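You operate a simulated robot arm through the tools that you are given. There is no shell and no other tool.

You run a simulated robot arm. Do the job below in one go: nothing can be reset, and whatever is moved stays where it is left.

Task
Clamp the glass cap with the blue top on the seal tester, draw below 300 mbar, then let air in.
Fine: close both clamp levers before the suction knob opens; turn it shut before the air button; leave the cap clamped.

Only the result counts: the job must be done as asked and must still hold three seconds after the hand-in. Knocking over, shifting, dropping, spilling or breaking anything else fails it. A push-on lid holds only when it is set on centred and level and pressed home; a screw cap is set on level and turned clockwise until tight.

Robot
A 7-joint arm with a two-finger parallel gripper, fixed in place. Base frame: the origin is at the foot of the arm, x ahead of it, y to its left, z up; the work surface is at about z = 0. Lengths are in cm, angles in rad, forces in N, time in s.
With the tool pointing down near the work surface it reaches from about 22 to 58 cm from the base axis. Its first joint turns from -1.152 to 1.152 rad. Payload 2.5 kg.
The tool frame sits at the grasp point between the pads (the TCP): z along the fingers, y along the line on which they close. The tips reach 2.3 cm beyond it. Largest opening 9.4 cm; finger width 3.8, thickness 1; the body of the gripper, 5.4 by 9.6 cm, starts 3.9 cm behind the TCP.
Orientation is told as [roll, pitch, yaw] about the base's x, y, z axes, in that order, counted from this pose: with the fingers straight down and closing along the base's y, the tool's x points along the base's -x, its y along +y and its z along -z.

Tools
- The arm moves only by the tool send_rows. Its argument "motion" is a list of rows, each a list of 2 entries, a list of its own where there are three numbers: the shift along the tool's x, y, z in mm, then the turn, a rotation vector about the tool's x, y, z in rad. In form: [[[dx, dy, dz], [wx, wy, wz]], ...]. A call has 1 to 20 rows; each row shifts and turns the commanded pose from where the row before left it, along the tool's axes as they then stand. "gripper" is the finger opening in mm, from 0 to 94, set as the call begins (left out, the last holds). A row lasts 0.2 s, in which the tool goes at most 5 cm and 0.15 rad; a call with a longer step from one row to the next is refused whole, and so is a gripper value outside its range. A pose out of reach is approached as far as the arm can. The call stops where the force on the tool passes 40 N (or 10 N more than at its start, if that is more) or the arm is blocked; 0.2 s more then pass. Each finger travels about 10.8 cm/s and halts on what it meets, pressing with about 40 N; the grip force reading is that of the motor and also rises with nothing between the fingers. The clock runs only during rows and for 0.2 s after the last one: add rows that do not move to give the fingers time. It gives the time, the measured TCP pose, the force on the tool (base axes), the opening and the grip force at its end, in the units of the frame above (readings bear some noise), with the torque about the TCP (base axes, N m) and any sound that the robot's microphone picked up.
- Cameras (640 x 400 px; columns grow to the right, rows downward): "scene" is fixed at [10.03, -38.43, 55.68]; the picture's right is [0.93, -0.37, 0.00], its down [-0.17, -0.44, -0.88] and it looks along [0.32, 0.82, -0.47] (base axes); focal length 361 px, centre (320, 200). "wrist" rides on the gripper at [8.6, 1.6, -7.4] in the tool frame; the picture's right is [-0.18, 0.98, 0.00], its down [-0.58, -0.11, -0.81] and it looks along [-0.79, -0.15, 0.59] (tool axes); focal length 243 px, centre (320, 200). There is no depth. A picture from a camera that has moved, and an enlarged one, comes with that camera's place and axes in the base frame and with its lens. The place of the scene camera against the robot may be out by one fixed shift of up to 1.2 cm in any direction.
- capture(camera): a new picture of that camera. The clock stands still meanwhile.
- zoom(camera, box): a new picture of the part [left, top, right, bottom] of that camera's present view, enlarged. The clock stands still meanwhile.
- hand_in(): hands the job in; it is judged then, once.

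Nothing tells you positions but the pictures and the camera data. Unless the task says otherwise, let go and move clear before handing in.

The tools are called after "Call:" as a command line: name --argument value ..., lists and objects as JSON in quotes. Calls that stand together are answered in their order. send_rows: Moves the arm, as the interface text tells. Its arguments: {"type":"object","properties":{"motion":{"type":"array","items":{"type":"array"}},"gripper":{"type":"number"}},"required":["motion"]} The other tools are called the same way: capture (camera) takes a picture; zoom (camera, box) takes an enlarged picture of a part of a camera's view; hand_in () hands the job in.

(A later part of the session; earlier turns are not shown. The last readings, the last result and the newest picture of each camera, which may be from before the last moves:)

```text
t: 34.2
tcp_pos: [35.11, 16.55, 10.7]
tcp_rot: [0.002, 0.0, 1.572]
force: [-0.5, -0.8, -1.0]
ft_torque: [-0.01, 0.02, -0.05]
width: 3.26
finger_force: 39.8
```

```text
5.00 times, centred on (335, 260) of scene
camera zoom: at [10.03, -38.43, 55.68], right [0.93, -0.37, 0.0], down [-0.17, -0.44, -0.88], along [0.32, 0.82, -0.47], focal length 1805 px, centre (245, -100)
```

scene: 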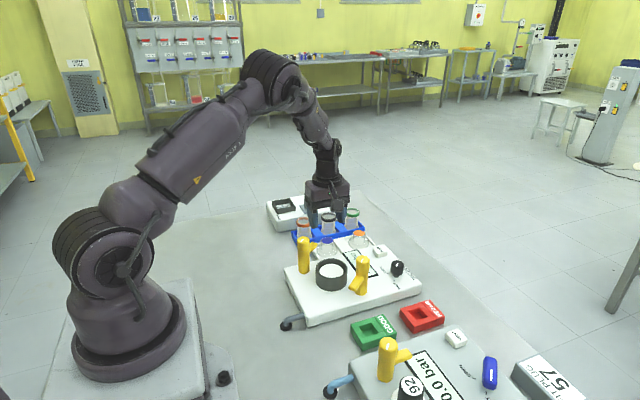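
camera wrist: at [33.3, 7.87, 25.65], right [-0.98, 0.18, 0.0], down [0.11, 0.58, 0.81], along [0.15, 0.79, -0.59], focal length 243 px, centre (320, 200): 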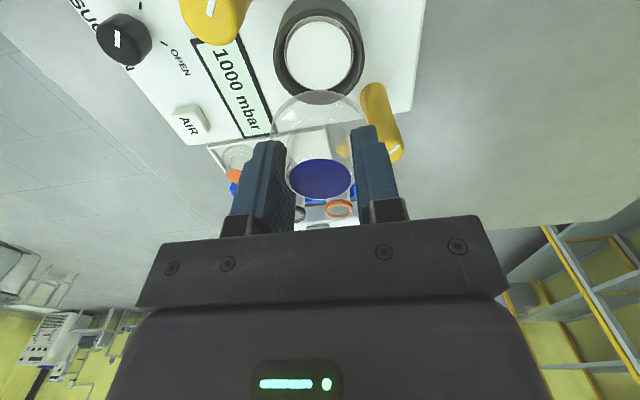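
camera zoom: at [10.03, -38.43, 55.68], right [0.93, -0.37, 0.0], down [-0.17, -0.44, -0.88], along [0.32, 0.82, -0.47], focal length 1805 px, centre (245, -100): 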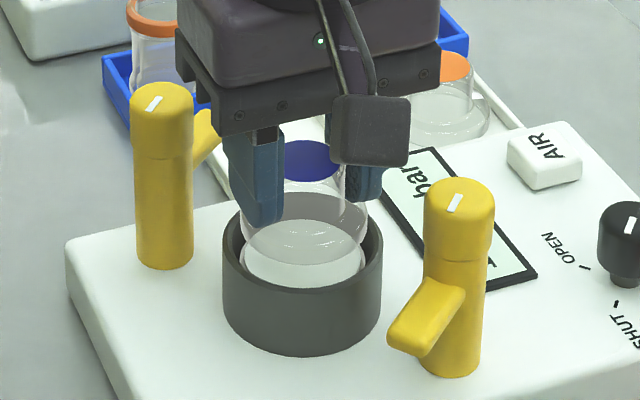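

Cap and cup are aligned to within about half a millimetre. I'll lower it into the cup in slow steps, watching the force.

Call:
send_rows --motion '[[[0, 0, 4], [0, 0, 0]], [[0, 0, 4], [0, 0, 0]], [[0, 0, 3], [0, 0, 0]], [[0, 0, 2], [0, 0, 0]], [[0, 0, 0], [0, 0, 0]]]'

Call:
send_rows --motion '[[[0, 0, 1], [0, 0, 0]], [[0, 0, 1], [0, 0, 0]], [[0, 0, 0], [0, 0, 0]]]'

Call:
send_rows --motion '[[[0, 0, 1], [0, 0, 0]], [[0, 0, 0], [0, 0, 0]]]'

Call:
zoom --camera "wrist" --box '[220, 30, 440, 220]'

Call:
zoom --camera "scene" --box '[290, 220, 380, 300]'

```text
t: 35.4
tcp_pos: [35.05, 16.55, 9.43]
tcp_rot: [0.001, 0.0, 1.571]
force: [0.7, -0.2, -1.1]
ft_torque: [-0.01, -0.02, -0.03]
width: 3.3
finger_force: 39.5
```

```text
t: 36.2
tcp_pos: [35.03, 16.56, 9.18]
tcp_rot: [-0.002, -0.001, 1.57]
force: [0.0, 0.1, -0.5]
ft_torque: [0.04, 0.0, 0.02]
width: 3.27
finger_force: 40.4
```

```text
t: 36.8
tcp_pos: [35.13, 16.51, 8.98]
tcp_rot: [0.001, 0.0, 1.57]
force: [-6.0, -1.3, 16.9]
ft_torque: [-0.04, 0.24, 0.02]
width: 3.26
finger_force: 40.1
```

```text
2.11 times, centred on (330, 125) of wrist
camera zoom: at [33.46, 7.82, 16.61], right [-0.98, 0.18, 0.0], down [0.11, 0.58, 0.81], along [0.15, 0.79, -0.59], focal length 511 px, centre (299, 358)
```

zoom: 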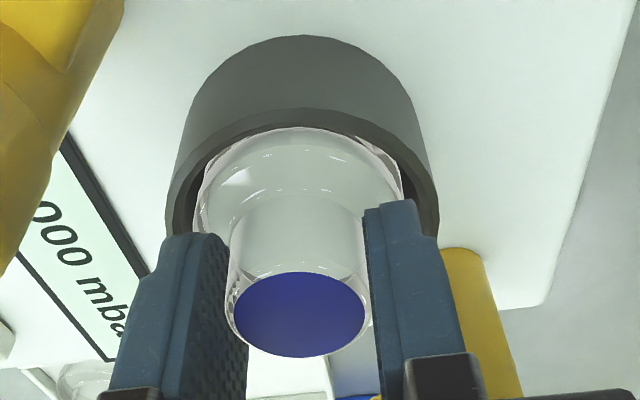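

```text
5.00 times, centred on (335, 260) of scene
camera zoom: at [10.02, -38.43, 55.68], right [0.93, -0.37, 0.0], down [-0.17, -0.44, -0.88], along [0.32, 0.82, -0.47], focal length 1805 px, centre (245, -100)
```

zoom: 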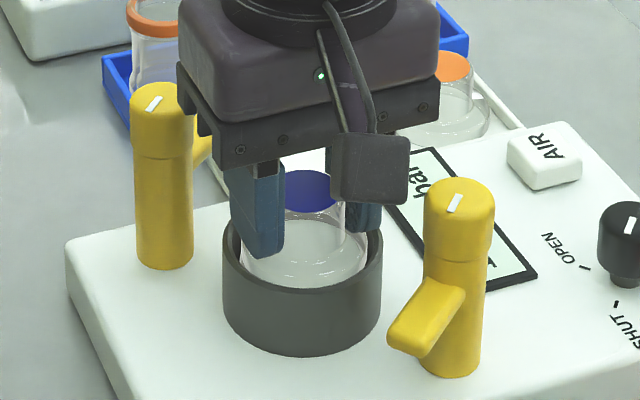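

The cap touched down with about 17 N upward and 6 N sideways, and the picture shows it about 1 mm too far toward +x. I'll unload, shift 1 mm back and set it down again.

Call:
send_rows --motion '[[[0, 0, -1.5], [0, 0, 0]], [[0, 1, 0], [0, 0, 0]], [[0, 0, 0], [0, 0, 0]]]'

Call:
zoom --camera "wrist" --box '[260, 60, 380, 190]'

Call:
send_rows --motion '[[[0, 0, 0.7], [0, 0, 0]], [[0, 0, 0], [0, 0, 0]]]'

Call:
send_rows --motion '[[[0, 0, 0.4], [0, 0, 0]], [[0, 0, 0], [0, 0, 0]]]'

```text
t: 37.6
tcp_pos: [34.95, 16.46, 9.16]
tcp_rot: [-0.002, -0.001, 1.57]
force: [-0.2, 0.2, -0.2]
ft_torque: [-0.01, 0.02, 0.0]
width: 3.26
finger_force: 39.7
```

```text
3.08 times, centred on (320, 125) of wrist
camera zoom: at [33.29, 7.78, 16.75], right [-0.98, 0.18, 0.0], down [0.11, 0.58, 0.81], along [0.15, 0.79, -0.59], focal length 746 px, centre (320, 431)
```

zoom: 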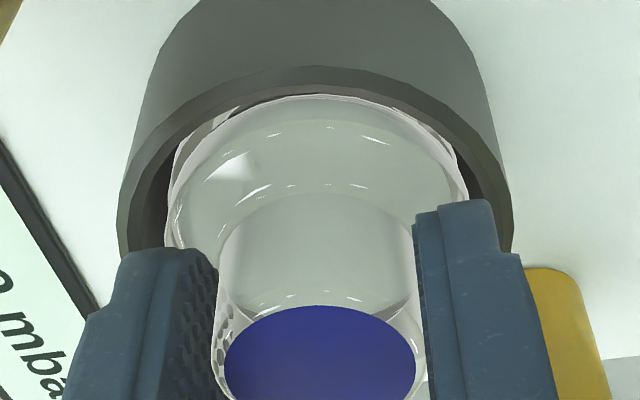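

```text
t: 38.2
tcp_pos: [34.93, 16.52, 9.21]
tcp_rot: [-0.001, 0.001, 1.571]
force: [-1.0, 0.5, -0.9]
ft_torque: [0.02, 0.01, 0.0]
width: 3.27
finger_force: 40.1
```

```text
t: 38.8
tcp_pos: [34.8, 16.43, 9.29]
tcp_rot: [-0.001, 0.0, 1.571]
force: [-0.7, -0.1, -0.8]
ft_torque: [-0.02, 0.0, -0.01]
width: 3.3
finger_force: 40.0
```

It's centred now with no side force, so I'll keep lowering gently.

Call:
send_rows --motion '[[[0, 0, 0.5], [0, 0, 0]], [[0, 0, 0], [0, 0, 0]]]'

Call:
send_rows --motion '[[[0, 0, 0.5], [0, 0, 0]], [[0, 0, 0], [0, 0, 0]]]'

Call:
send_rows --motion '[[[0, 0, 0.4], [0, 0, 0]], [[0, 0, 0], [0, 0, 0]]]'

```text
t: 39.4
tcp_pos: [35.01, 16.47, 9.09]
tcp_rot: [0.0, 0.0, 1.569]
force: [-4.3, -1.2, 9.9]
ft_torque: [-0.07, 0.13, 0.03]
width: 3.29
finger_force: 39.9
```

```text
t: 40.0
tcp_pos: [34.77, 16.39, 9.06]
tcp_rot: [-0.001, 0.0, 1.57]
force: [-2.6, -0.2, 9.6]
ft_torque: [-0.02, 0.07, -0.02]
width: 3.27
finger_force: 40.0
```

```text
t: 40.6
tcp_pos: [34.92, 16.48, 8.92]
tcp_rot: [0.0, 0.0, 1.569]
force: [-3.1, 1.6, 10.2]
ft_torque: [0.0, 0.09, -0.01]
width: 3.3
finger_force: 39.5
```

The force stays at about 10 N as I lower, so something is sliding. I'll look before going on.

Call:
zoom --camera "wrist" --box '[260, 60, 380, 190]'

Call:
zoom --camera "scene" --box '[305, 245, 360, 295]'

```text
3.08 times, centred on (320, 125) of wrist
camera zoom: at [33.31, 7.78, 16.49], right [-0.98, 0.18, 0.0], down [0.11, 0.58, 0.81], along [0.15, 0.79, -0.59], focal length 746 px, centre (320, 431)
```

zoom: 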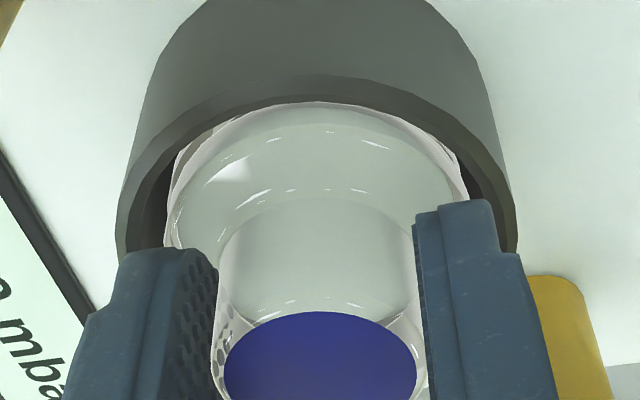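

```text
8.00 times, centred on (332, 270) of scene
camera zoom: at [10.02, -38.43, 55.68], right [0.93, -0.37, 0.0], down [-0.17, -0.44, -0.88], along [0.32, 0.82, -0.47], focal length 2888 px, centre (220, -360)
```

zoom: 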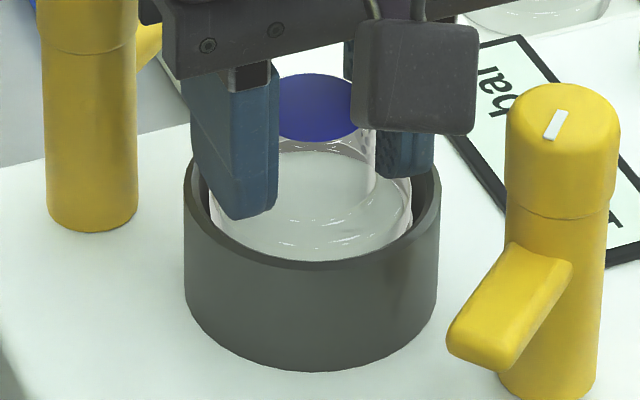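

The cap is on the seat and the pads are just sliding a little on the glass; it looks centred in the cup. I'm opening the gripper to release it.

Call:
send_rows --motion '[[[0, 0, 0], [0, 0, 0]], [[0, 0, 0], [0, 0, 0]], [[0, 0, 0], [0, 0, 0]]]' --gripper 46

Call:
zoom --camera "wrist" --box '[230, 40, 410, 220]'

Call:
zoom --camera "scene" --box '[305, 245, 360, 295]'

```text
t: 41.4
tcp_pos: [34.93, 16.37, 9.06]
tcp_rot: [-0.001, -0.001, 1.571]
force: [0.0, -0.3, 0.0]
ft_torque: [-0.02, 0.02, 0.02]
width: 4.59
finger_force: 0.1
```

```text
2.22 times, centred on (320, 130) of wrist
camera zoom: at [33.31, 7.76, 16.49], right [-0.98, 0.18, 0.0], down [0.11, 0.58, 0.81], along [0.15, 0.79, -0.59], focal length 539 px, centre (320, 356)
```

zoom: 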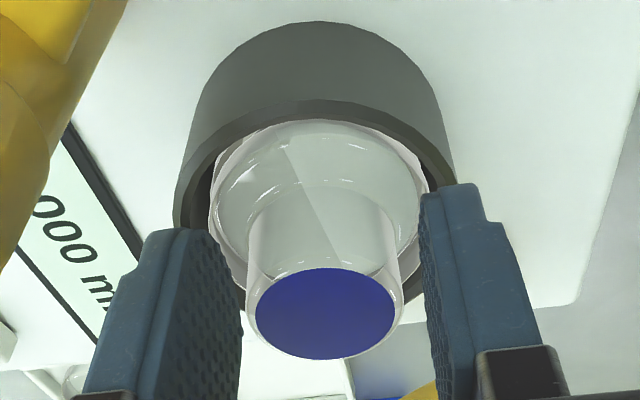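

```text
8.00 times, centred on (332, 270) of scene
camera zoom: at [10.03, -38.43, 55.68], right [0.93, -0.37, 0.0], down [-0.17, -0.44, -0.88], along [0.32, 0.82, -0.47], focal length 2888 px, centre (220, -360)
```

zoom: 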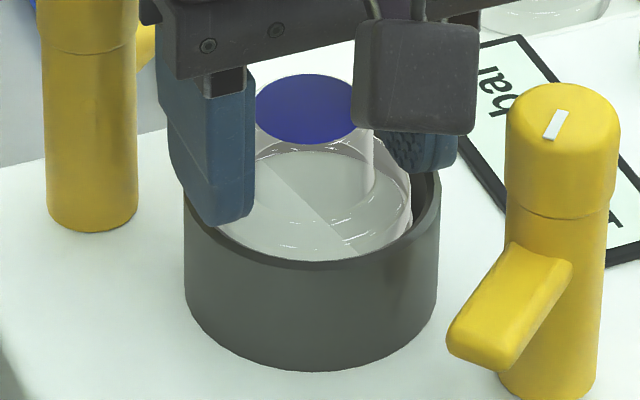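

The cap is released. There's a diagonal shading line through the glass, which may mean a slight tilt, so I'll raise straight up and look at it unobstructed.

Call:
send_rows --motion '[[[0, 0, -10], [0, 0, 0]], [[0, 0, -15], [0, 0, 0]], [[0, 0, -20], [0, 0, 0]], [[0, 0, -20], [0, 0, 0]], [[0, 0, -15], [0, 0, 0]], [[0, 0, 0], [0, 0, 0]], [[0, 0, 0], [0, 0, 0]]]'

Call:
zoom --camera "wrist" --box '[250, 0, 390, 120]'

Call:
zoom --camera "scene" --box '[308, 250, 356, 290]'

```text
t: 43.0
tcp_pos: [35.04, 16.66, 17.01]
tcp_rot: [-0.001, 0.0, 1.571]
force: [-0.5, -0.1, 0.8]
ft_torque: [-0.01, 0.02, 0.03]
width: 4.6
finger_force: 0.2
```

```text
3.33 times, centred on (320, 60) of wrist
camera zoom: at [33.4, 7.81, 24.53], right [-0.98, 0.18, 0.0], down [0.11, 0.58, 0.81], along [0.15, 0.79, -0.59], focal length 809 px, centre (320, 667)
```

zoom: 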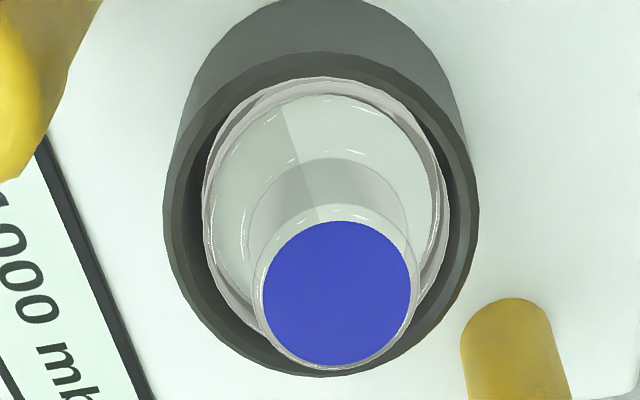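

```text
10.00 times, centred on (332, 270) of scene
camera zoom: at [10.03, -38.43, 55.68], right [0.93, -0.37, 0.0], down [-0.17, -0.44, -0.88], along [0.32, 0.82, -0.47], focal length 3611 px, centre (200, -500)
```

zoom: 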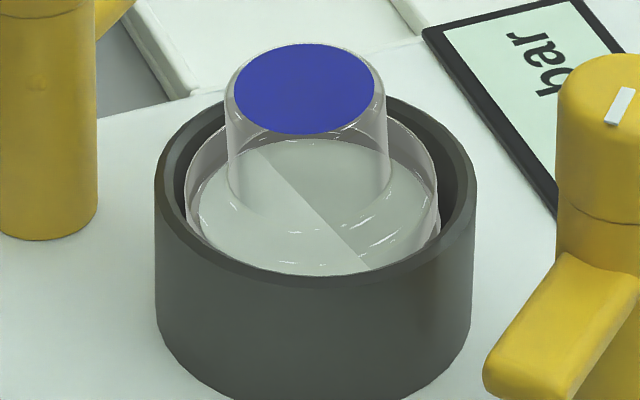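

The cap is tilted: its skirt has dropped into the groove on the −x side but is riding on the centre plug on the +x side. I need about 0.7 mm more +x and 1 mm more +y. I'll go back down with that correction, re-grip, lift slightly and set it again.

Call:
send_rows --motion '[[[-1, -0.7, 0], [0, 0, 0]], [[0, 0, 15], [0, 0, 0]], [[0, 0, 20], [0, 0, 0]], [[0, 0, 20], [0, 0, 0]], [[0, 0, 12], [0, 0, 0]], [[0, 0, 7], [0, 0, 0]], [[0, 0, 4], [0, 0, 0]], [[0, 0, 0], [0, 0, 0]], [[0, 0, 0], [0, 0, 0]]]'

Call:
zoom --camera "wrist" --box '[230, 40, 410, 220]'

```text
t: 45.0
tcp_pos: [35.01, 16.65, 9.14]
tcp_rot: [0.0, 0.0, 1.571]
force: [-0.7, 0.0, -0.5]
ft_torque: [0.0, -0.05, 0.0]
width: 4.62
finger_force: 0.0
```

```text
2.22 times, centred on (320, 130) of wrist
camera zoom: at [33.39, 7.9, 16.75], right [-0.98, 0.18, 0.0], down [0.11, 0.58, 0.81], along [0.15, 0.79, -0.59], focal length 539 px, centre (320, 356)
```

zoom: 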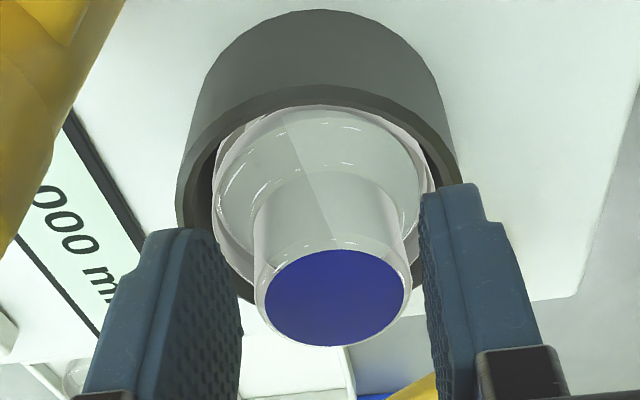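

Near-edge geometry now matches in y. I'm closing on the dome, which should also bring it upright.

Call:
send_rows --motion '[[[0, 0, 0], [0, 0, 0]], [[0, 0, 0], [0, 0, 0]], [[0, 0, 0], [0, 0, 0]], [[0, 0, 0], [0, 0, 0]]]' --gripper 20

Call:
zoom --camera "wrist" --box '[230, 40, 410, 220]'

Call:
zoom --camera "scene" --box '[308, 250, 356, 290]'

```text
t: 46.0
tcp_pos: [34.94, 16.65, 9.17]
tcp_rot: [0.0, 0.0, 1.571]
force: [0.6, -0.2, -0.6]
ft_torque: [0.0, -0.02, 0.02]
width: 3.28
finger_force: 39.8
```

```text
2.22 times, centred on (320, 130) of wrist
camera zoom: at [33.39, 7.9, 16.76], right [-0.98, 0.18, 0.0], down [0.11, 0.58, 0.81], along [0.15, 0.79, -0.59], focal length 539 px, centre (320, 356)
```

zoom: 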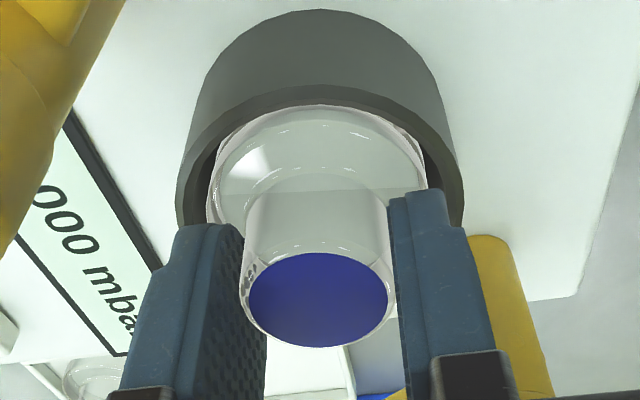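

```text
10.00 times, centred on (332, 270) of scene
camera zoom: at [10.03, -38.43, 55.68], right [0.93, -0.37, 0.0], down [-0.17, -0.44, -0.88], along [0.32, 0.82, -0.47], focal length 3611 px, centre (200, -500)
```

zoom: 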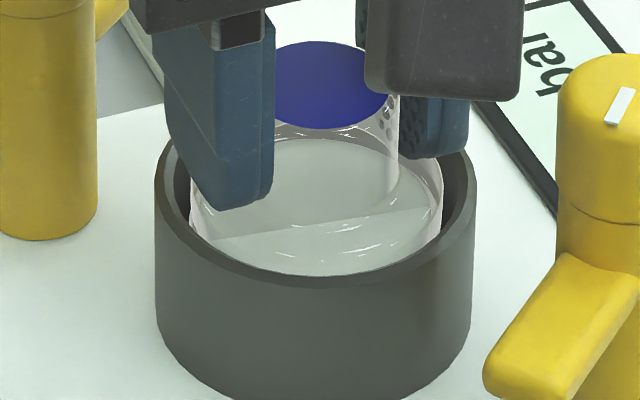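

It's upright about one axis now, but the far (+y) side still rides on the plug while the near side has dropped. I'll nudge it toward +y in small steps.

Call:
send_rows --motion '[[[-0.5, 0, 0], [0, 0, 0]], [[-0.5, 0, 0], [0, 0, 0]], [[0, 0, 0], [0, 0, 0]]]'

Call:
zoom --camera "wrist" --box '[230, 40, 410, 220]'

Call:
zoom --camera "scene" --box '[308, 250, 356, 290]'

```text
t: 46.8
tcp_pos: [35.03, 16.62, 9.25]
tcp_rot: [-0.001, 0.001, 1.569]
force: [1.5, -1.1, 3.4]
ft_torque: [-0.05, -0.04, 0.0]
width: 3.27
finger_force: 40.6
```

```text
2.22 times, centred on (320, 130) of wrist
camera zoom: at [33.44, 8.0, 16.75], right [-0.98, 0.18, 0.0], down [0.11, 0.58, 0.81], along [0.15, 0.79, -0.59], focal length 539 px, centre (320, 356)
```

zoom: 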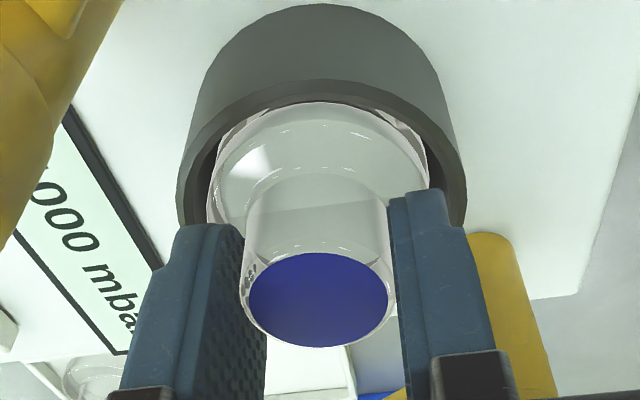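

```text
10.00 times, centred on (332, 270) of scene
camera zoom: at [10.03, -38.43, 55.68], right [0.93, -0.37, 0.0], down [-0.17, -0.44, -0.88], along [0.32, 0.82, -0.47], focal length 3611 px, centre (200, -500)
```

zoom: 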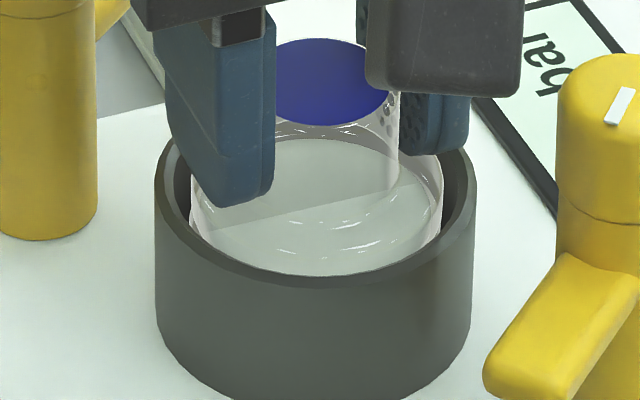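

The contact line is moving toward the far side, which is the right direction. I'll continue the small nudges.

Call:
send_rows --motion '[[[-0.5, 0, 0], [0, 0, 0]], [[0, 0, 0], [0, 0, 0]]]'

Call:
zoom --camera "scene" --box '[308, 250, 356, 290]'

Call:
send_rows --motion '[[[-0.5, 0, 0], [0, 0, 0]], [[0, 0, 0], [0, 0, 0]]]'

Call:
zoom --camera "scene" --box '[308, 250, 356, 290]'

Call:
zoom --camera "wrist" --box '[230, 40, 410, 220]'

```text
t: 47.4
tcp_pos: [35.09, 16.62, 9.16]
tcp_rot: [0.0, 0.001, 1.571]
force: [0.6, -2.3, 8.2]
ft_torque: [-0.1, -0.02, 0.0]
width: 3.26
finger_force: 40.5
```

```text
10.00 times, centred on (332, 270) of scene
camera zoom: at [10.02, -38.43, 55.68], right [0.93, -0.37, 0.0], down [-0.17, -0.44, -0.88], along [0.32, 0.82, -0.47], focal length 3611 px, centre (200, -500)
```

zoom: 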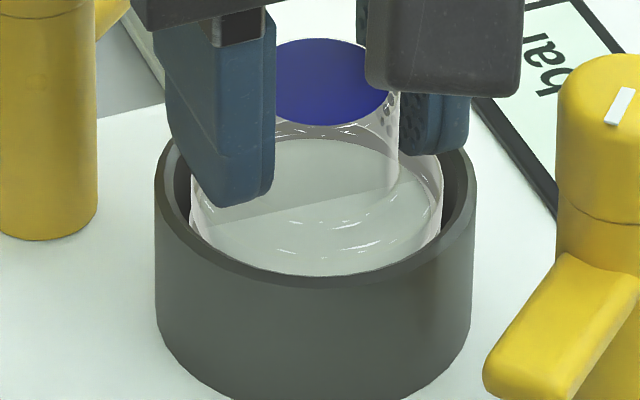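

```text
t: 48.0
tcp_pos: [34.99, 16.85, 9.16]
tcp_rot: [0.0, 0.001, 1.573]
force: [0.9, -3.9, 7.2]
ft_torque: [-0.12, -0.05, -0.01]
width: 3.27
finger_force: 39.9
```

```text
10.00 times, centred on (332, 270) of scene
camera zoom: at [10.02, -38.43, 55.68], right [0.93, -0.37, 0.0], down [-0.17, -0.44, -0.88], along [0.32, 0.82, -0.47], focal length 3611 px, centre (200, -500)
```

zoom: 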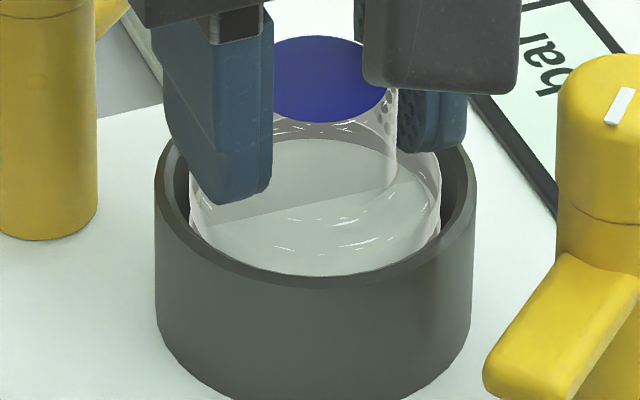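

```text
2.22 times, centred on (320, 130) of wrist
camera zoom: at [33.44, 8.12, 16.74], right [-0.98, 0.18, 0.0], down [0.11, 0.58, 0.81], along [0.15, 0.79, -0.59], focal length 539 px, centre (320, 356)
```

zoom: 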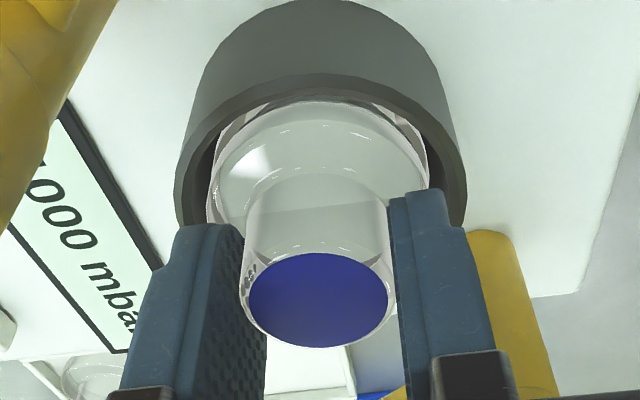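

It's jamming rather than dropping, so I'll lift it clear of the plug, check its orientation in the grip and then set it down again level.

Call:
send_rows --motion '[[[0, 0, -2], [0, 0, 0]], [[0, 0, -3], [0, 0, 0]], [[0, 0, -3], [0, 0, 0]], [[0, 0, -4], [0, 0, 0]], [[0, 0, -4], [0, 0, 0]], [[0, 0, -4], [0, 0, 0]], [[0, 0, 0], [0, 0, 0]], [[0, 0, 0], [0, 0, 0]]]'

Call:
zoom --camera "wrist" --box '[230, 40, 410, 220]'

Call:
zoom --camera "scene" --box '[308, 245, 356, 285]'

```text
t: 49.8
tcp_pos: [35.05, 16.82, 11.2]
tcp_rot: [0.001, 0.0, 1.57]
force: [-0.6, 0.8, -0.5]
ft_torque: [0.0, 0.05, 0.03]
width: 3.28
finger_force: 40.3
```

```text
2.22 times, centred on (320, 130) of wrist
camera zoom: at [33.43, 8.14, 18.7], right [-0.98, 0.18, 0.0], down [0.11, 0.58, 0.81], along [0.15, 0.79, -0.59], focal length 539 px, centre (320, 356)
```

zoom: 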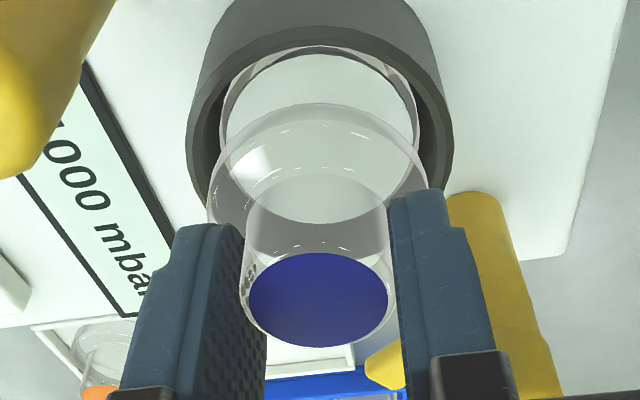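

```text
10.00 times, centred on (332, 265) of scene
camera zoom: at [10.03, -38.43, 55.68], right [0.93, -0.37, 0.0], down [-0.17, -0.44, -0.88], along [0.32, 0.82, -0.47], focal length 3611 px, centre (200, -450)
```

zoom: 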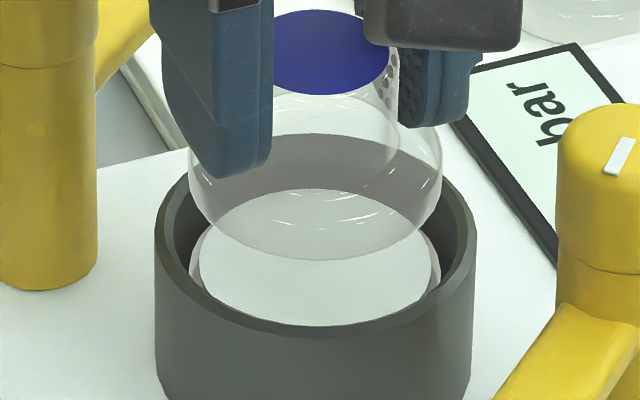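

I need a more careful alignment check, so I'll zoom tightly on the held cap and the cup from both cameras.

Call:
zoom --camera "scene" --box '[314, 240, 352, 266]'

Call:
zoom --camera "scene" --box '[314, 255, 352, 281]'

Call:
zoom --camera "wrist" --box '[270, 40, 375, 105]'

Call:
zoom --camera "wrist" --box '[275, 80, 370, 200]'

```text
15.38 times, centred on (333, 253) of scene
camera zoom: at [10.03, -38.43, 55.68], right [0.93, -0.37, 0.0], down [-0.17, -0.44, -0.88], along [0.32, 0.82, -0.47], focal length 5555 px, centre (120, -615)
```

zoom: 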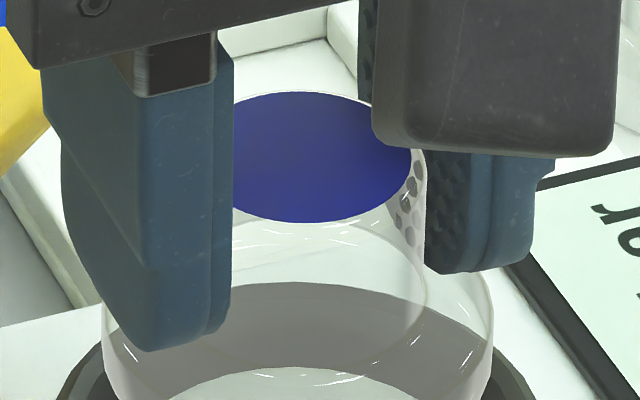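

```text
15.38 times, centred on (333, 268) of scene
camera zoom: at [10.03, -38.43, 55.68], right [0.93, -0.37, 0.0], down [-0.17, -0.44, -0.88], along [0.32, 0.82, -0.47], focal length 5555 px, centre (120, -846)
```

zoom: 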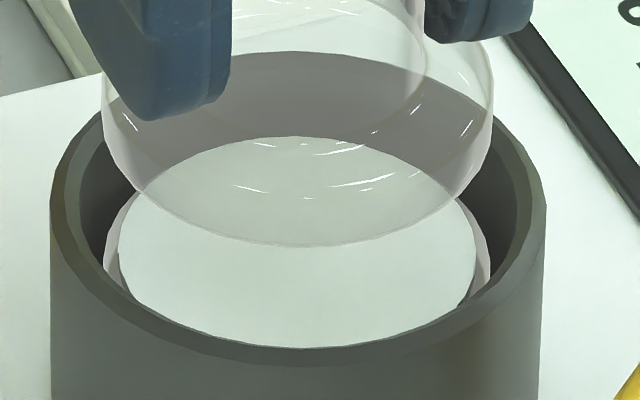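

```text
6.10 times, centred on (322, 72) of wrist
camera zoom: at [33.43, 8.14, 18.7], right [-0.98, 0.18, 0.0], down [0.11, 0.58, 0.81], along [0.15, 0.79, -0.59], focal length 1479 px, centre (305, 977)
```

zoom: 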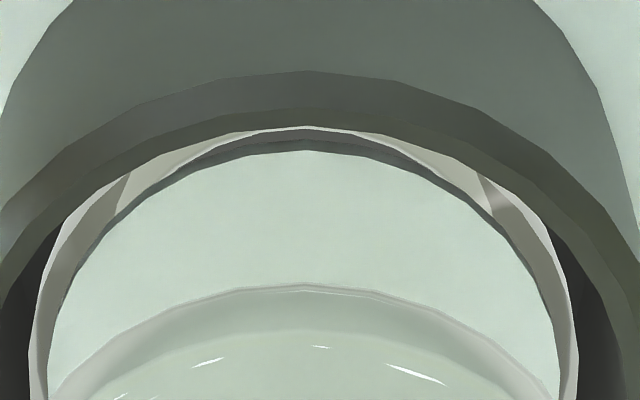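

```text
3.33 times, centred on (322, 140) of wrist
camera zoom: at [33.43, 8.14, 18.7], right [-0.98, 0.18, 0.0], down [0.11, 0.58, 0.81], along [0.15, 0.79, -0.59], focal length 809 px, centre (312, 400)
```

zoom: 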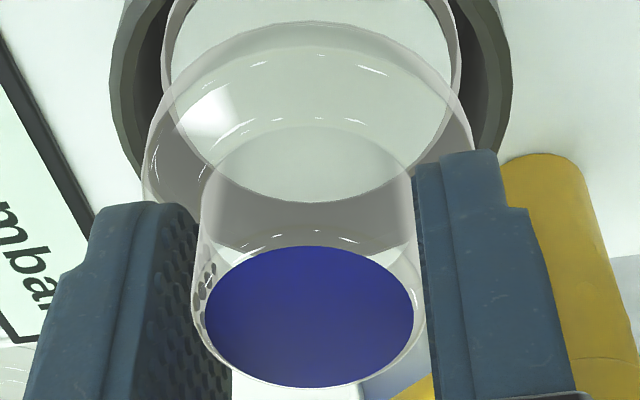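

The held cap is about 0.5 mm too far +x, while y looks right to within about 1 mm. I'll correct x, lower to contact again and look for the level line.

Call:
send_rows --motion '[[[0, 0.5, 0], [0, 0, 0]], [[0, 0, 5], [0, 0, 0]], [[0, 0, 5], [0, 0, 0]], [[0, 0, 5], [0, 0, 0]], [[0, 0, 2], [0, 0, 0]], [[0, 0, 0], [0, 0, 0]]]'

Call:
zoom --camera "scene" --box '[312, 252, 352, 282]'

Call:
zoom --camera "wrist" --box '[265, 60, 375, 150]'

```text
t: 51.2
tcp_pos: [35.0, 16.77, 9.47]
tcp_rot: [0.0, -0.001, 1.569]
force: [-0.5, -0.2, -0.8]
ft_torque: [0.0, 0.02, 0.02]
width: 3.28
finger_force: 40.0
```

```text
13.33 times, centred on (332, 267) of scene
camera zoom: at [10.03, -38.43, 55.68], right [0.93, -0.37, 0.0], down [-0.17, -0.44, -0.88], along [0.32, 0.82, -0.47], focal length 4814 px, centre (160, -693)
```

zoom: 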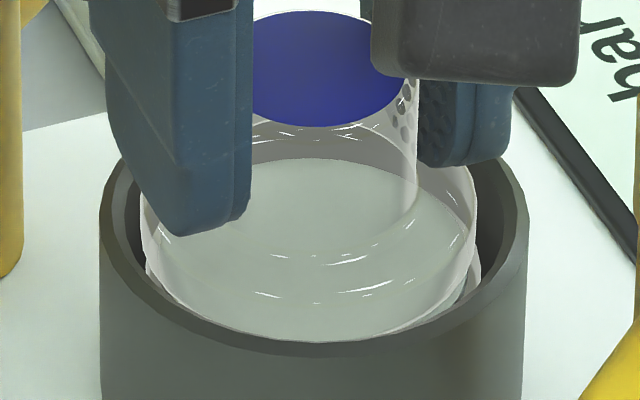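

```text
4.44 times, centred on (320, 105) of wrist
camera zoom: at [33.36, 8.13, 16.95], right [-0.98, 0.18, 0.0], down [0.11, 0.58, 0.81], along [0.15, 0.79, -0.59], focal length 1078 px, centre (320, 622)
```

zoom: 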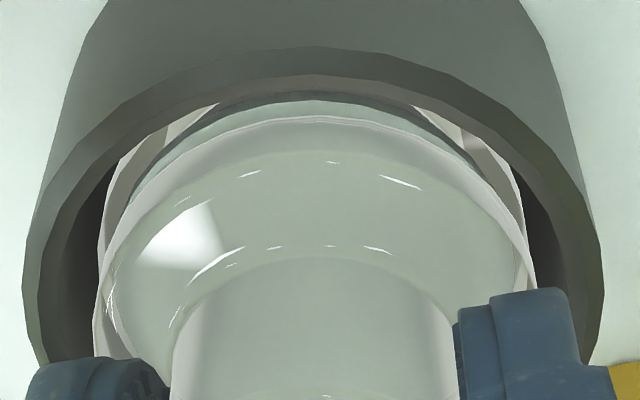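

The x alignment is now within 0.2 mm. The near-edge geometry suggests the cap sits about 1 mm too far +y, so I'll shift it back and lower to contact.

Call:
send_rows --motion '[[[1.2, 0, 0], [0, 0, 0]], [[0, 0, 1.5], [0, 0, 0]], [[0, 0, 1], [0, 0, 0]], [[0, 0, 0], [0, 0, 0]]]'

Call:
zoom --camera "wrist" --box '[265, 60, 375, 150]'

Call:
send_rows --motion '[[[0, 0, 1], [0, 0, 0]], [[0, 0, 0], [0, 0, 0]]]'

Call:
zoom --camera "wrist" --box '[265, 60, 375, 150]'

Call:
zoom --camera "scene" --box '[312, 252, 352, 282]'

```text
t: 52.2
tcp_pos: [34.92, 16.53, 9.25]
tcp_rot: [0.0, 0.001, 1.571]
force: [-0.8, -0.1, 2.0]
ft_torque: [0.03, 0.07, -0.04]
width: 3.28
finger_force: 39.5
```

```text
4.44 times, centred on (320, 105) of wrist
camera zoom: at [33.31, 7.94, 16.75], right [-0.98, 0.18, 0.0], down [0.11, 0.58, 0.81], along [0.15, 0.79, -0.59], focal length 1078 px, centre (320, 622)
```

zoom: 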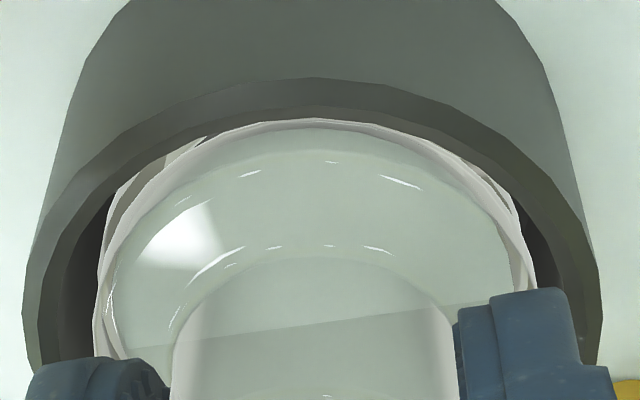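

```text
t: 52.8
tcp_pos: [35.0, 16.59, 9.22]
tcp_rot: [-0.001, -0.001, 1.57]
force: [-4.0, -2.8, 14.7]
ft_torque: [-0.12, 0.19, 0.0]
width: 3.27
finger_force: 40.1
```

```text
4.44 times, centred on (320, 105) of wrist
camera zoom: at [33.32, 7.96, 16.68], right [-0.98, 0.18, 0.0], down [0.11, 0.58, 0.81], along [0.15, 0.79, -0.59], focal length 1078 px, centre (320, 622)
```

zoom: 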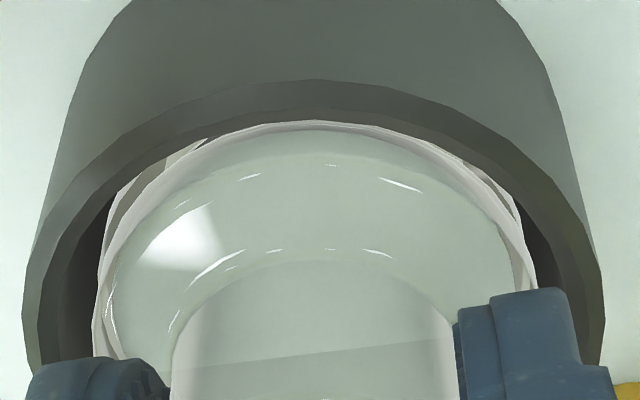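

```text
13.33 times, centred on (332, 267) of scene
camera zoom: at [10.02, -38.43, 55.68], right [0.93, -0.37, 0.0], down [-0.17, -0.44, -0.88], along [0.32, 0.82, -0.47], focal length 4814 px, centre (160, -693)
```

zoom: 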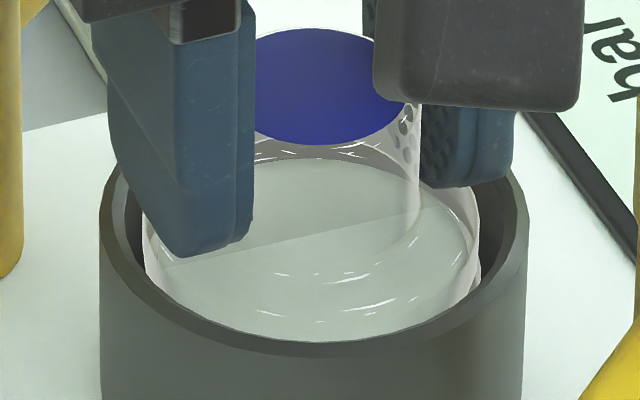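

There's contact now at about 15 N with the near side slightly low. I'll release it here and see how it settles.

Call:
send_rows --motion '[[[0, 0, 0], [0, 0, 0]], [[0, 0, 0], [0, 0, 0]], [[0, 0, 0], [0, 0, 0]]]' --gripper 46

Call:
zoom --camera "wrist" --box '[265, 60, 375, 190]'

Call:
zoom --camera "scene" --box '[312, 252, 352, 282]'

```text
t: 53.6
tcp_pos: [35.05, 16.71, 9.13]
tcp_rot: [0.0, 0.0, 1.57]
force: [-0.7, 0.0, 0.0]
ft_torque: [0.02, -0.01, -0.02]
width: 4.6
finger_force: 0.0
```

```text
3.08 times, centred on (320, 125) of wrist
camera zoom: at [33.31, 7.97, 16.64], right [-0.98, 0.18, 0.0], down [0.11, 0.58, 0.81], along [0.15, 0.79, -0.59], focal length 746 px, centre (320, 431)
```

zoom: 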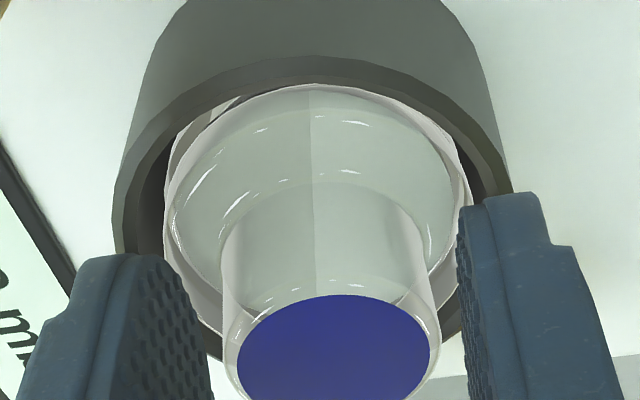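

```text
13.33 times, centred on (332, 267) of scene
camera zoom: at [10.03, -38.43, 55.68], right [0.93, -0.37, 0.0], down [-0.17, -0.44, -0.88], along [0.32, 0.82, -0.47], focal length 4814 px, centre (160, -693)
```

zoom: 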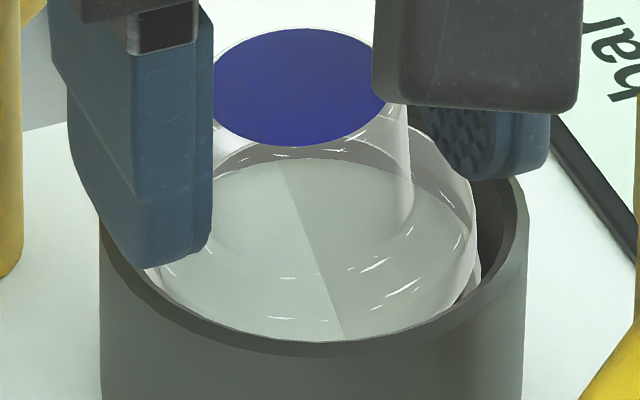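

It leans to −x again, even though x looked centred. I'll back off and take a true overhead view of the cap in the cup to see what is holding it up.

Call:
send_rows --motion '[[[0, 0, -10], [0, 0, 0]], [[0, 0, -15], [0, 0, 0]], [[0, 0, -20], [0, 0, 0]], [[0, 0, -20], [0, 0, 0]], [[0, 0, -20], [0, 0, 0]], [[-16, -8, 0], [0, 0.14, 0]], [[-10, -8, 0], [0, 0.14, 0]], [[0, 0, 0], [0, 0.14, 0]], [[0, 0, 0], [0, 0.14, 0]], [[0, 0, 0], [0, 0, 0]], [[0, 0, 0], [0, 0, 0]]]' --gripper 50

Call:
capture --camera "wrist"

```text
t: 56.0
tcp_pos: [36.67, 19.27, 17.48]
tcp_rot: [0.001, 0.562, 1.568]
force: [0.9, 0.0, -0.1]
ft_torque: [0.0, -0.01, -0.03]
width: 5.0
finger_force: 0.1
```

```text
taken
camera wrist: at [34.97, 15.88, 28.45], right [-0.98, 0.16, -0.1], down [0.11, 0.92, 0.37], along [0.15, 0.36, -0.92], focal length 243 px, centre (320, 200)
```

wrist: 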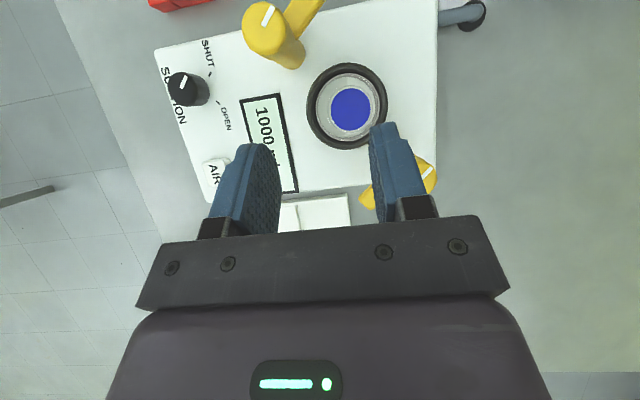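

Call:
zoom --camera "wrist" --box '[300, 55, 394, 155]'

Call:
zoom --camera "scene" --box '[312, 248, 352, 290]'

Call:
zoom --camera "scene" --box '[320, 262, 348, 282]'

```text
4.00 times, centred on (347, 105) of wrist
camera zoom: at [34.97, 15.88, 28.45], right [-0.98, 0.16, -0.1], down [0.11, 0.92, 0.37], along [0.15, 0.36, -0.92], focal length 970 px, centre (212, 580)
```

zoom: 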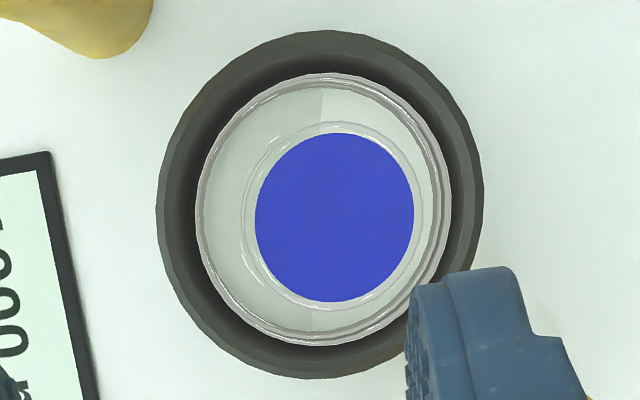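

```text
9.52 times, centred on (332, 269) of scene
camera zoom: at [10.03, -38.42, 55.68], right [0.93, -0.37, 0.0], down [-0.17, -0.44, -0.88], along [0.32, 0.82, -0.47], focal length 3439 px, centre (206, -457)
```

zoom: 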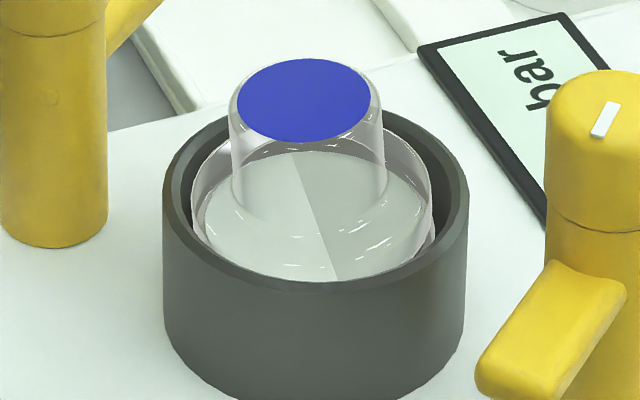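

```text
16.00 times, centred on (334, 272) of scene
camera zoom: at [10.03, -38.42, 55.68], right [0.93, -0.37, 0.0], down [-0.17, -0.44, -0.88], along [0.32, 0.82, -0.47], focal length 5777 px, centre (96, -952)
```

zoom: 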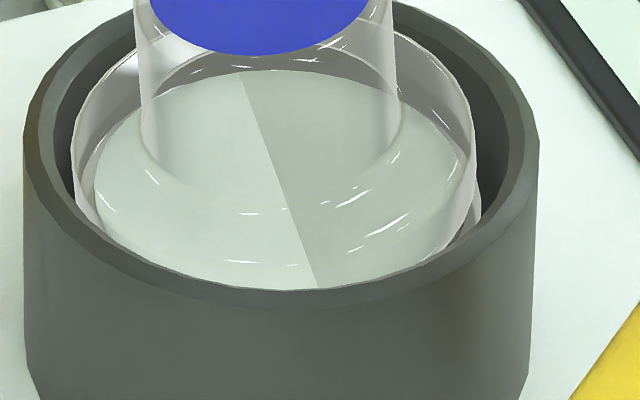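

From overhead, the cap sits about 0.6 mm −x and 0.9 mm +y of the cup centre, and it looks like it needs to be pressed home squarely rather than just set down. I'll go back level, re-grip, lift slightly, correct y and then press with the tips on the flange.

Call:
send_rows --motion '[[[0, 0, 0], [0, -0.14, 0]], [[0, 0, 0], [0, -0.14, 0]], [[0, 0, 0], [0, -0.14, 0]], [[0, 0, 0], [0, -0.14, 0]], [[13, 8, 0], [0, 0, 0]], [[13, 8, 0], [0, 0, 0]], [[0, 0, 15], [0, 0, 0]], [[0, 0, 20], [0, 0, 0]], [[0, 0, 20], [0, 0, 0]], [[0, 0, 15], [0, 0, 0]], [[0, 0, 8], [0, 0, 0]], [[0, 0, 4], [0, 0, 0]], [[0, 0, 0], [0, 0, 0]], [[0, 0, 0], [0, 0, 0]]]' --gripper 46

Call:
zoom --camera "wrist" --box '[255, 50, 385, 190]'

```text
t: 59.0
tcp_pos: [35.06, 16.6, 9.19]
tcp_rot: [-0.001, 0.0, 1.571]
force: [0.6, 0.3, 0.0]
ft_torque: [-0.03, 0.03, -0.04]
width: 4.62
finger_force: 0.0
```

```text
2.86 times, centred on (320, 120) of wrist
camera zoom: at [33.43, 8.01, 16.79], right [-0.98, 0.18, 0.0], down [0.11, 0.58, 0.81], along [0.15, 0.79, -0.59], focal length 693 px, centre (320, 429)
```

zoom: 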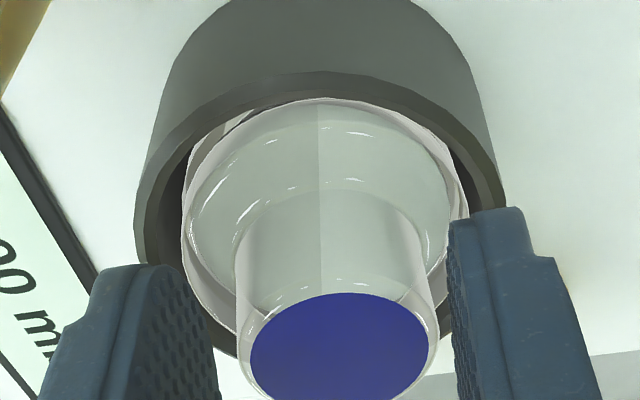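

The tool is about 0.8 mm too far +x compared with the aligned picture. I'll correct that, grip, lift 3 mm, shift −y by 1 mm and check.

Call:
send_rows --motion '[[[0, 0.8, 0], [0, 0, 0]], [[0, 0, 0], [0, 0, 0]]]'

Call:
send_rows --motion '[[[0, 0, 0], [0, 0, 0]], [[0, 0, 0], [0, 0, 0]], [[0, 0, 0], [0, 0, 0]], [[0, 0, 0], [0, 0, 0]]]' --gripper 20

Call:
send_rows --motion '[[[0, 0, -2], [0, 0, 0]], [[0, 0, -2], [0, 0, 0]], [[1, 0, 0], [0, 0, 0]], [[0, 0, 0], [0, 0, 0]]]'

Call:
zoom --camera "wrist" --box '[255, 50, 385, 190]'

Call:
zoom --camera "scene" --box '[312, 252, 352, 282]'

```text
t: 59.6
tcp_pos: [34.97, 16.61, 9.29]
tcp_rot: [0.001, 0.0, 1.571]
force: [1.3, -0.8, -0.1]
ft_torque: [0.02, 0.02, 0.02]
width: 4.61
finger_force: 0.0
```

```text
t: 60.6
tcp_pos: [34.98, 16.69, 9.27]
tcp_rot: [0.001, 0.0, 1.57]
force: [0.9, -1.1, 2.1]
ft_torque: [0.01, -0.02, -0.01]
width: 3.28
finger_force: 39.6
```

```text
t: 61.6
tcp_pos: [35.0, 16.5, 9.66]
tcp_rot: [0.001, -0.001, 1.57]
force: [0.1, -0.2, -0.7]
ft_torque: [-0.01, 0.0, 0.0]
width: 3.28
finger_force: 40.0
```

```text
2.86 times, centred on (320, 120) of wrist
camera zoom: at [33.32, 7.9, 17.16], right [-0.98, 0.18, 0.0], down [0.11, 0.58, 0.81], along [0.15, 0.79, -0.59], focal length 693 px, centre (320, 429)
```

zoom: 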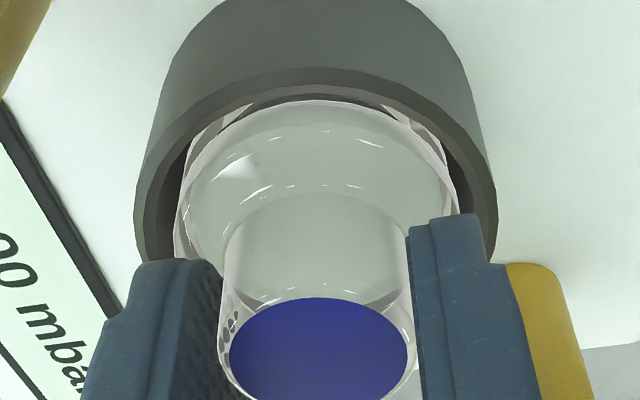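

```text
13.33 times, centred on (332, 267) of scene
camera zoom: at [10.03, -38.43, 55.68], right [0.93, -0.37, 0.0], down [-0.17, -0.44, -0.88], along [0.32, 0.82, -0.47], focal length 4814 px, centre (160, -693)
```

zoom: 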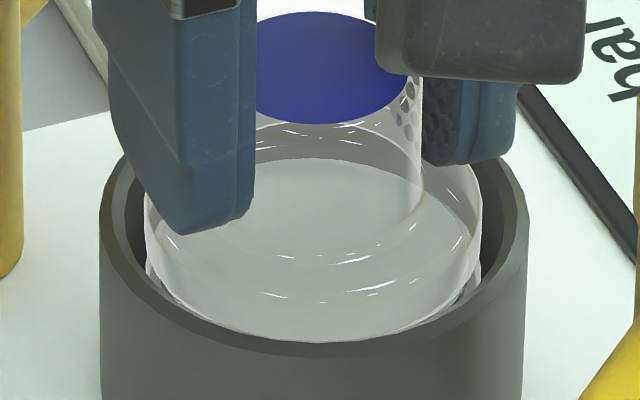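

The cap is level and aligned within about half a millimetre in both directions. I'm lowering it to contact now and will then press, watching the force.

Call:
send_rows --motion '[[[0, 0, 2], [0, 0, 0]], [[0, 0, 1], [0, 0, 0]], [[0, 0, 0], [0, 0, 0]]]'

Call:
send_rows --motion '[[[0, 0, 1], [0, 0, 0]], [[0, 0, 0], [0, 0, 0]]]'

Call:
send_rows --motion '[[[0, 0, 1], [0, 0, 0]], [[0, 0, 0], [0, 0, 0]]]'

Call:
zoom --camera "wrist" --box '[255, 50, 385, 190]'

Call:
zoom --camera "scene" --box '[312, 252, 352, 282]'

```text
t: 62.4
tcp_pos: [34.87, 16.73, 9.38]
tcp_rot: [0.001, -0.001, 1.571]
force: [-0.1, -0.6, -1.0]
ft_torque: [0.01, -0.06, -0.01]
width: 3.29
finger_force: 40.0
```

```text
t: 63.0
tcp_pos: [34.88, 16.67, 9.25]
tcp_rot: [0.001, 0.0, 1.571]
force: [-1.1, -1.2, 4.8]
ft_torque: [-0.07, 0.0, 0.01]
width: 3.29
finger_force: 39.9
```

```text
t: 63.6
tcp_pos: [35.05, 16.64, 9.26]
tcp_rot: [-0.003, 0.001, 1.572]
force: [0.7, -2.5, 11.5]
ft_torque: [-0.11, -0.06, -0.02]
width: 3.27
finger_force: 39.7
```

```text
2.86 times, centred on (320, 120) of wrist
camera zoom: at [33.29, 7.92, 16.73], right [-0.98, 0.18, 0.0], down [0.11, 0.58, 0.81], along [0.15, 0.79, -0.59], focal length 693 px, centre (320, 429)
```

zoom: 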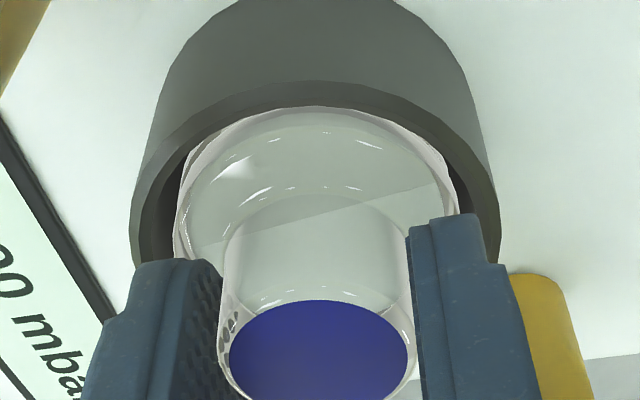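

```text
13.33 times, centred on (332, 267) of scene
camera zoom: at [10.02, -38.43, 55.68], right [0.93, -0.37, 0.0], down [-0.17, -0.44, -0.88], along [0.32, 0.82, -0.47], focal length 4814 px, centre (160, -693)
```

zoom: 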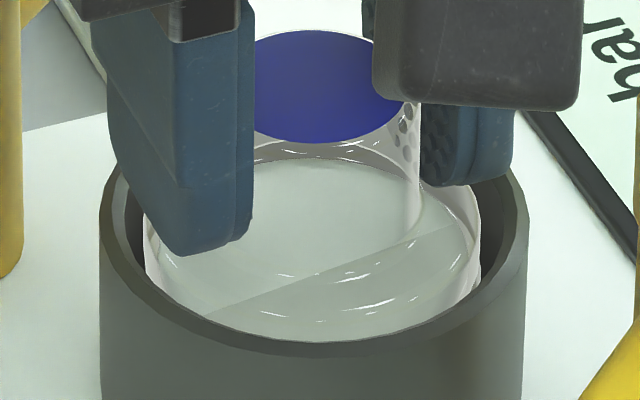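

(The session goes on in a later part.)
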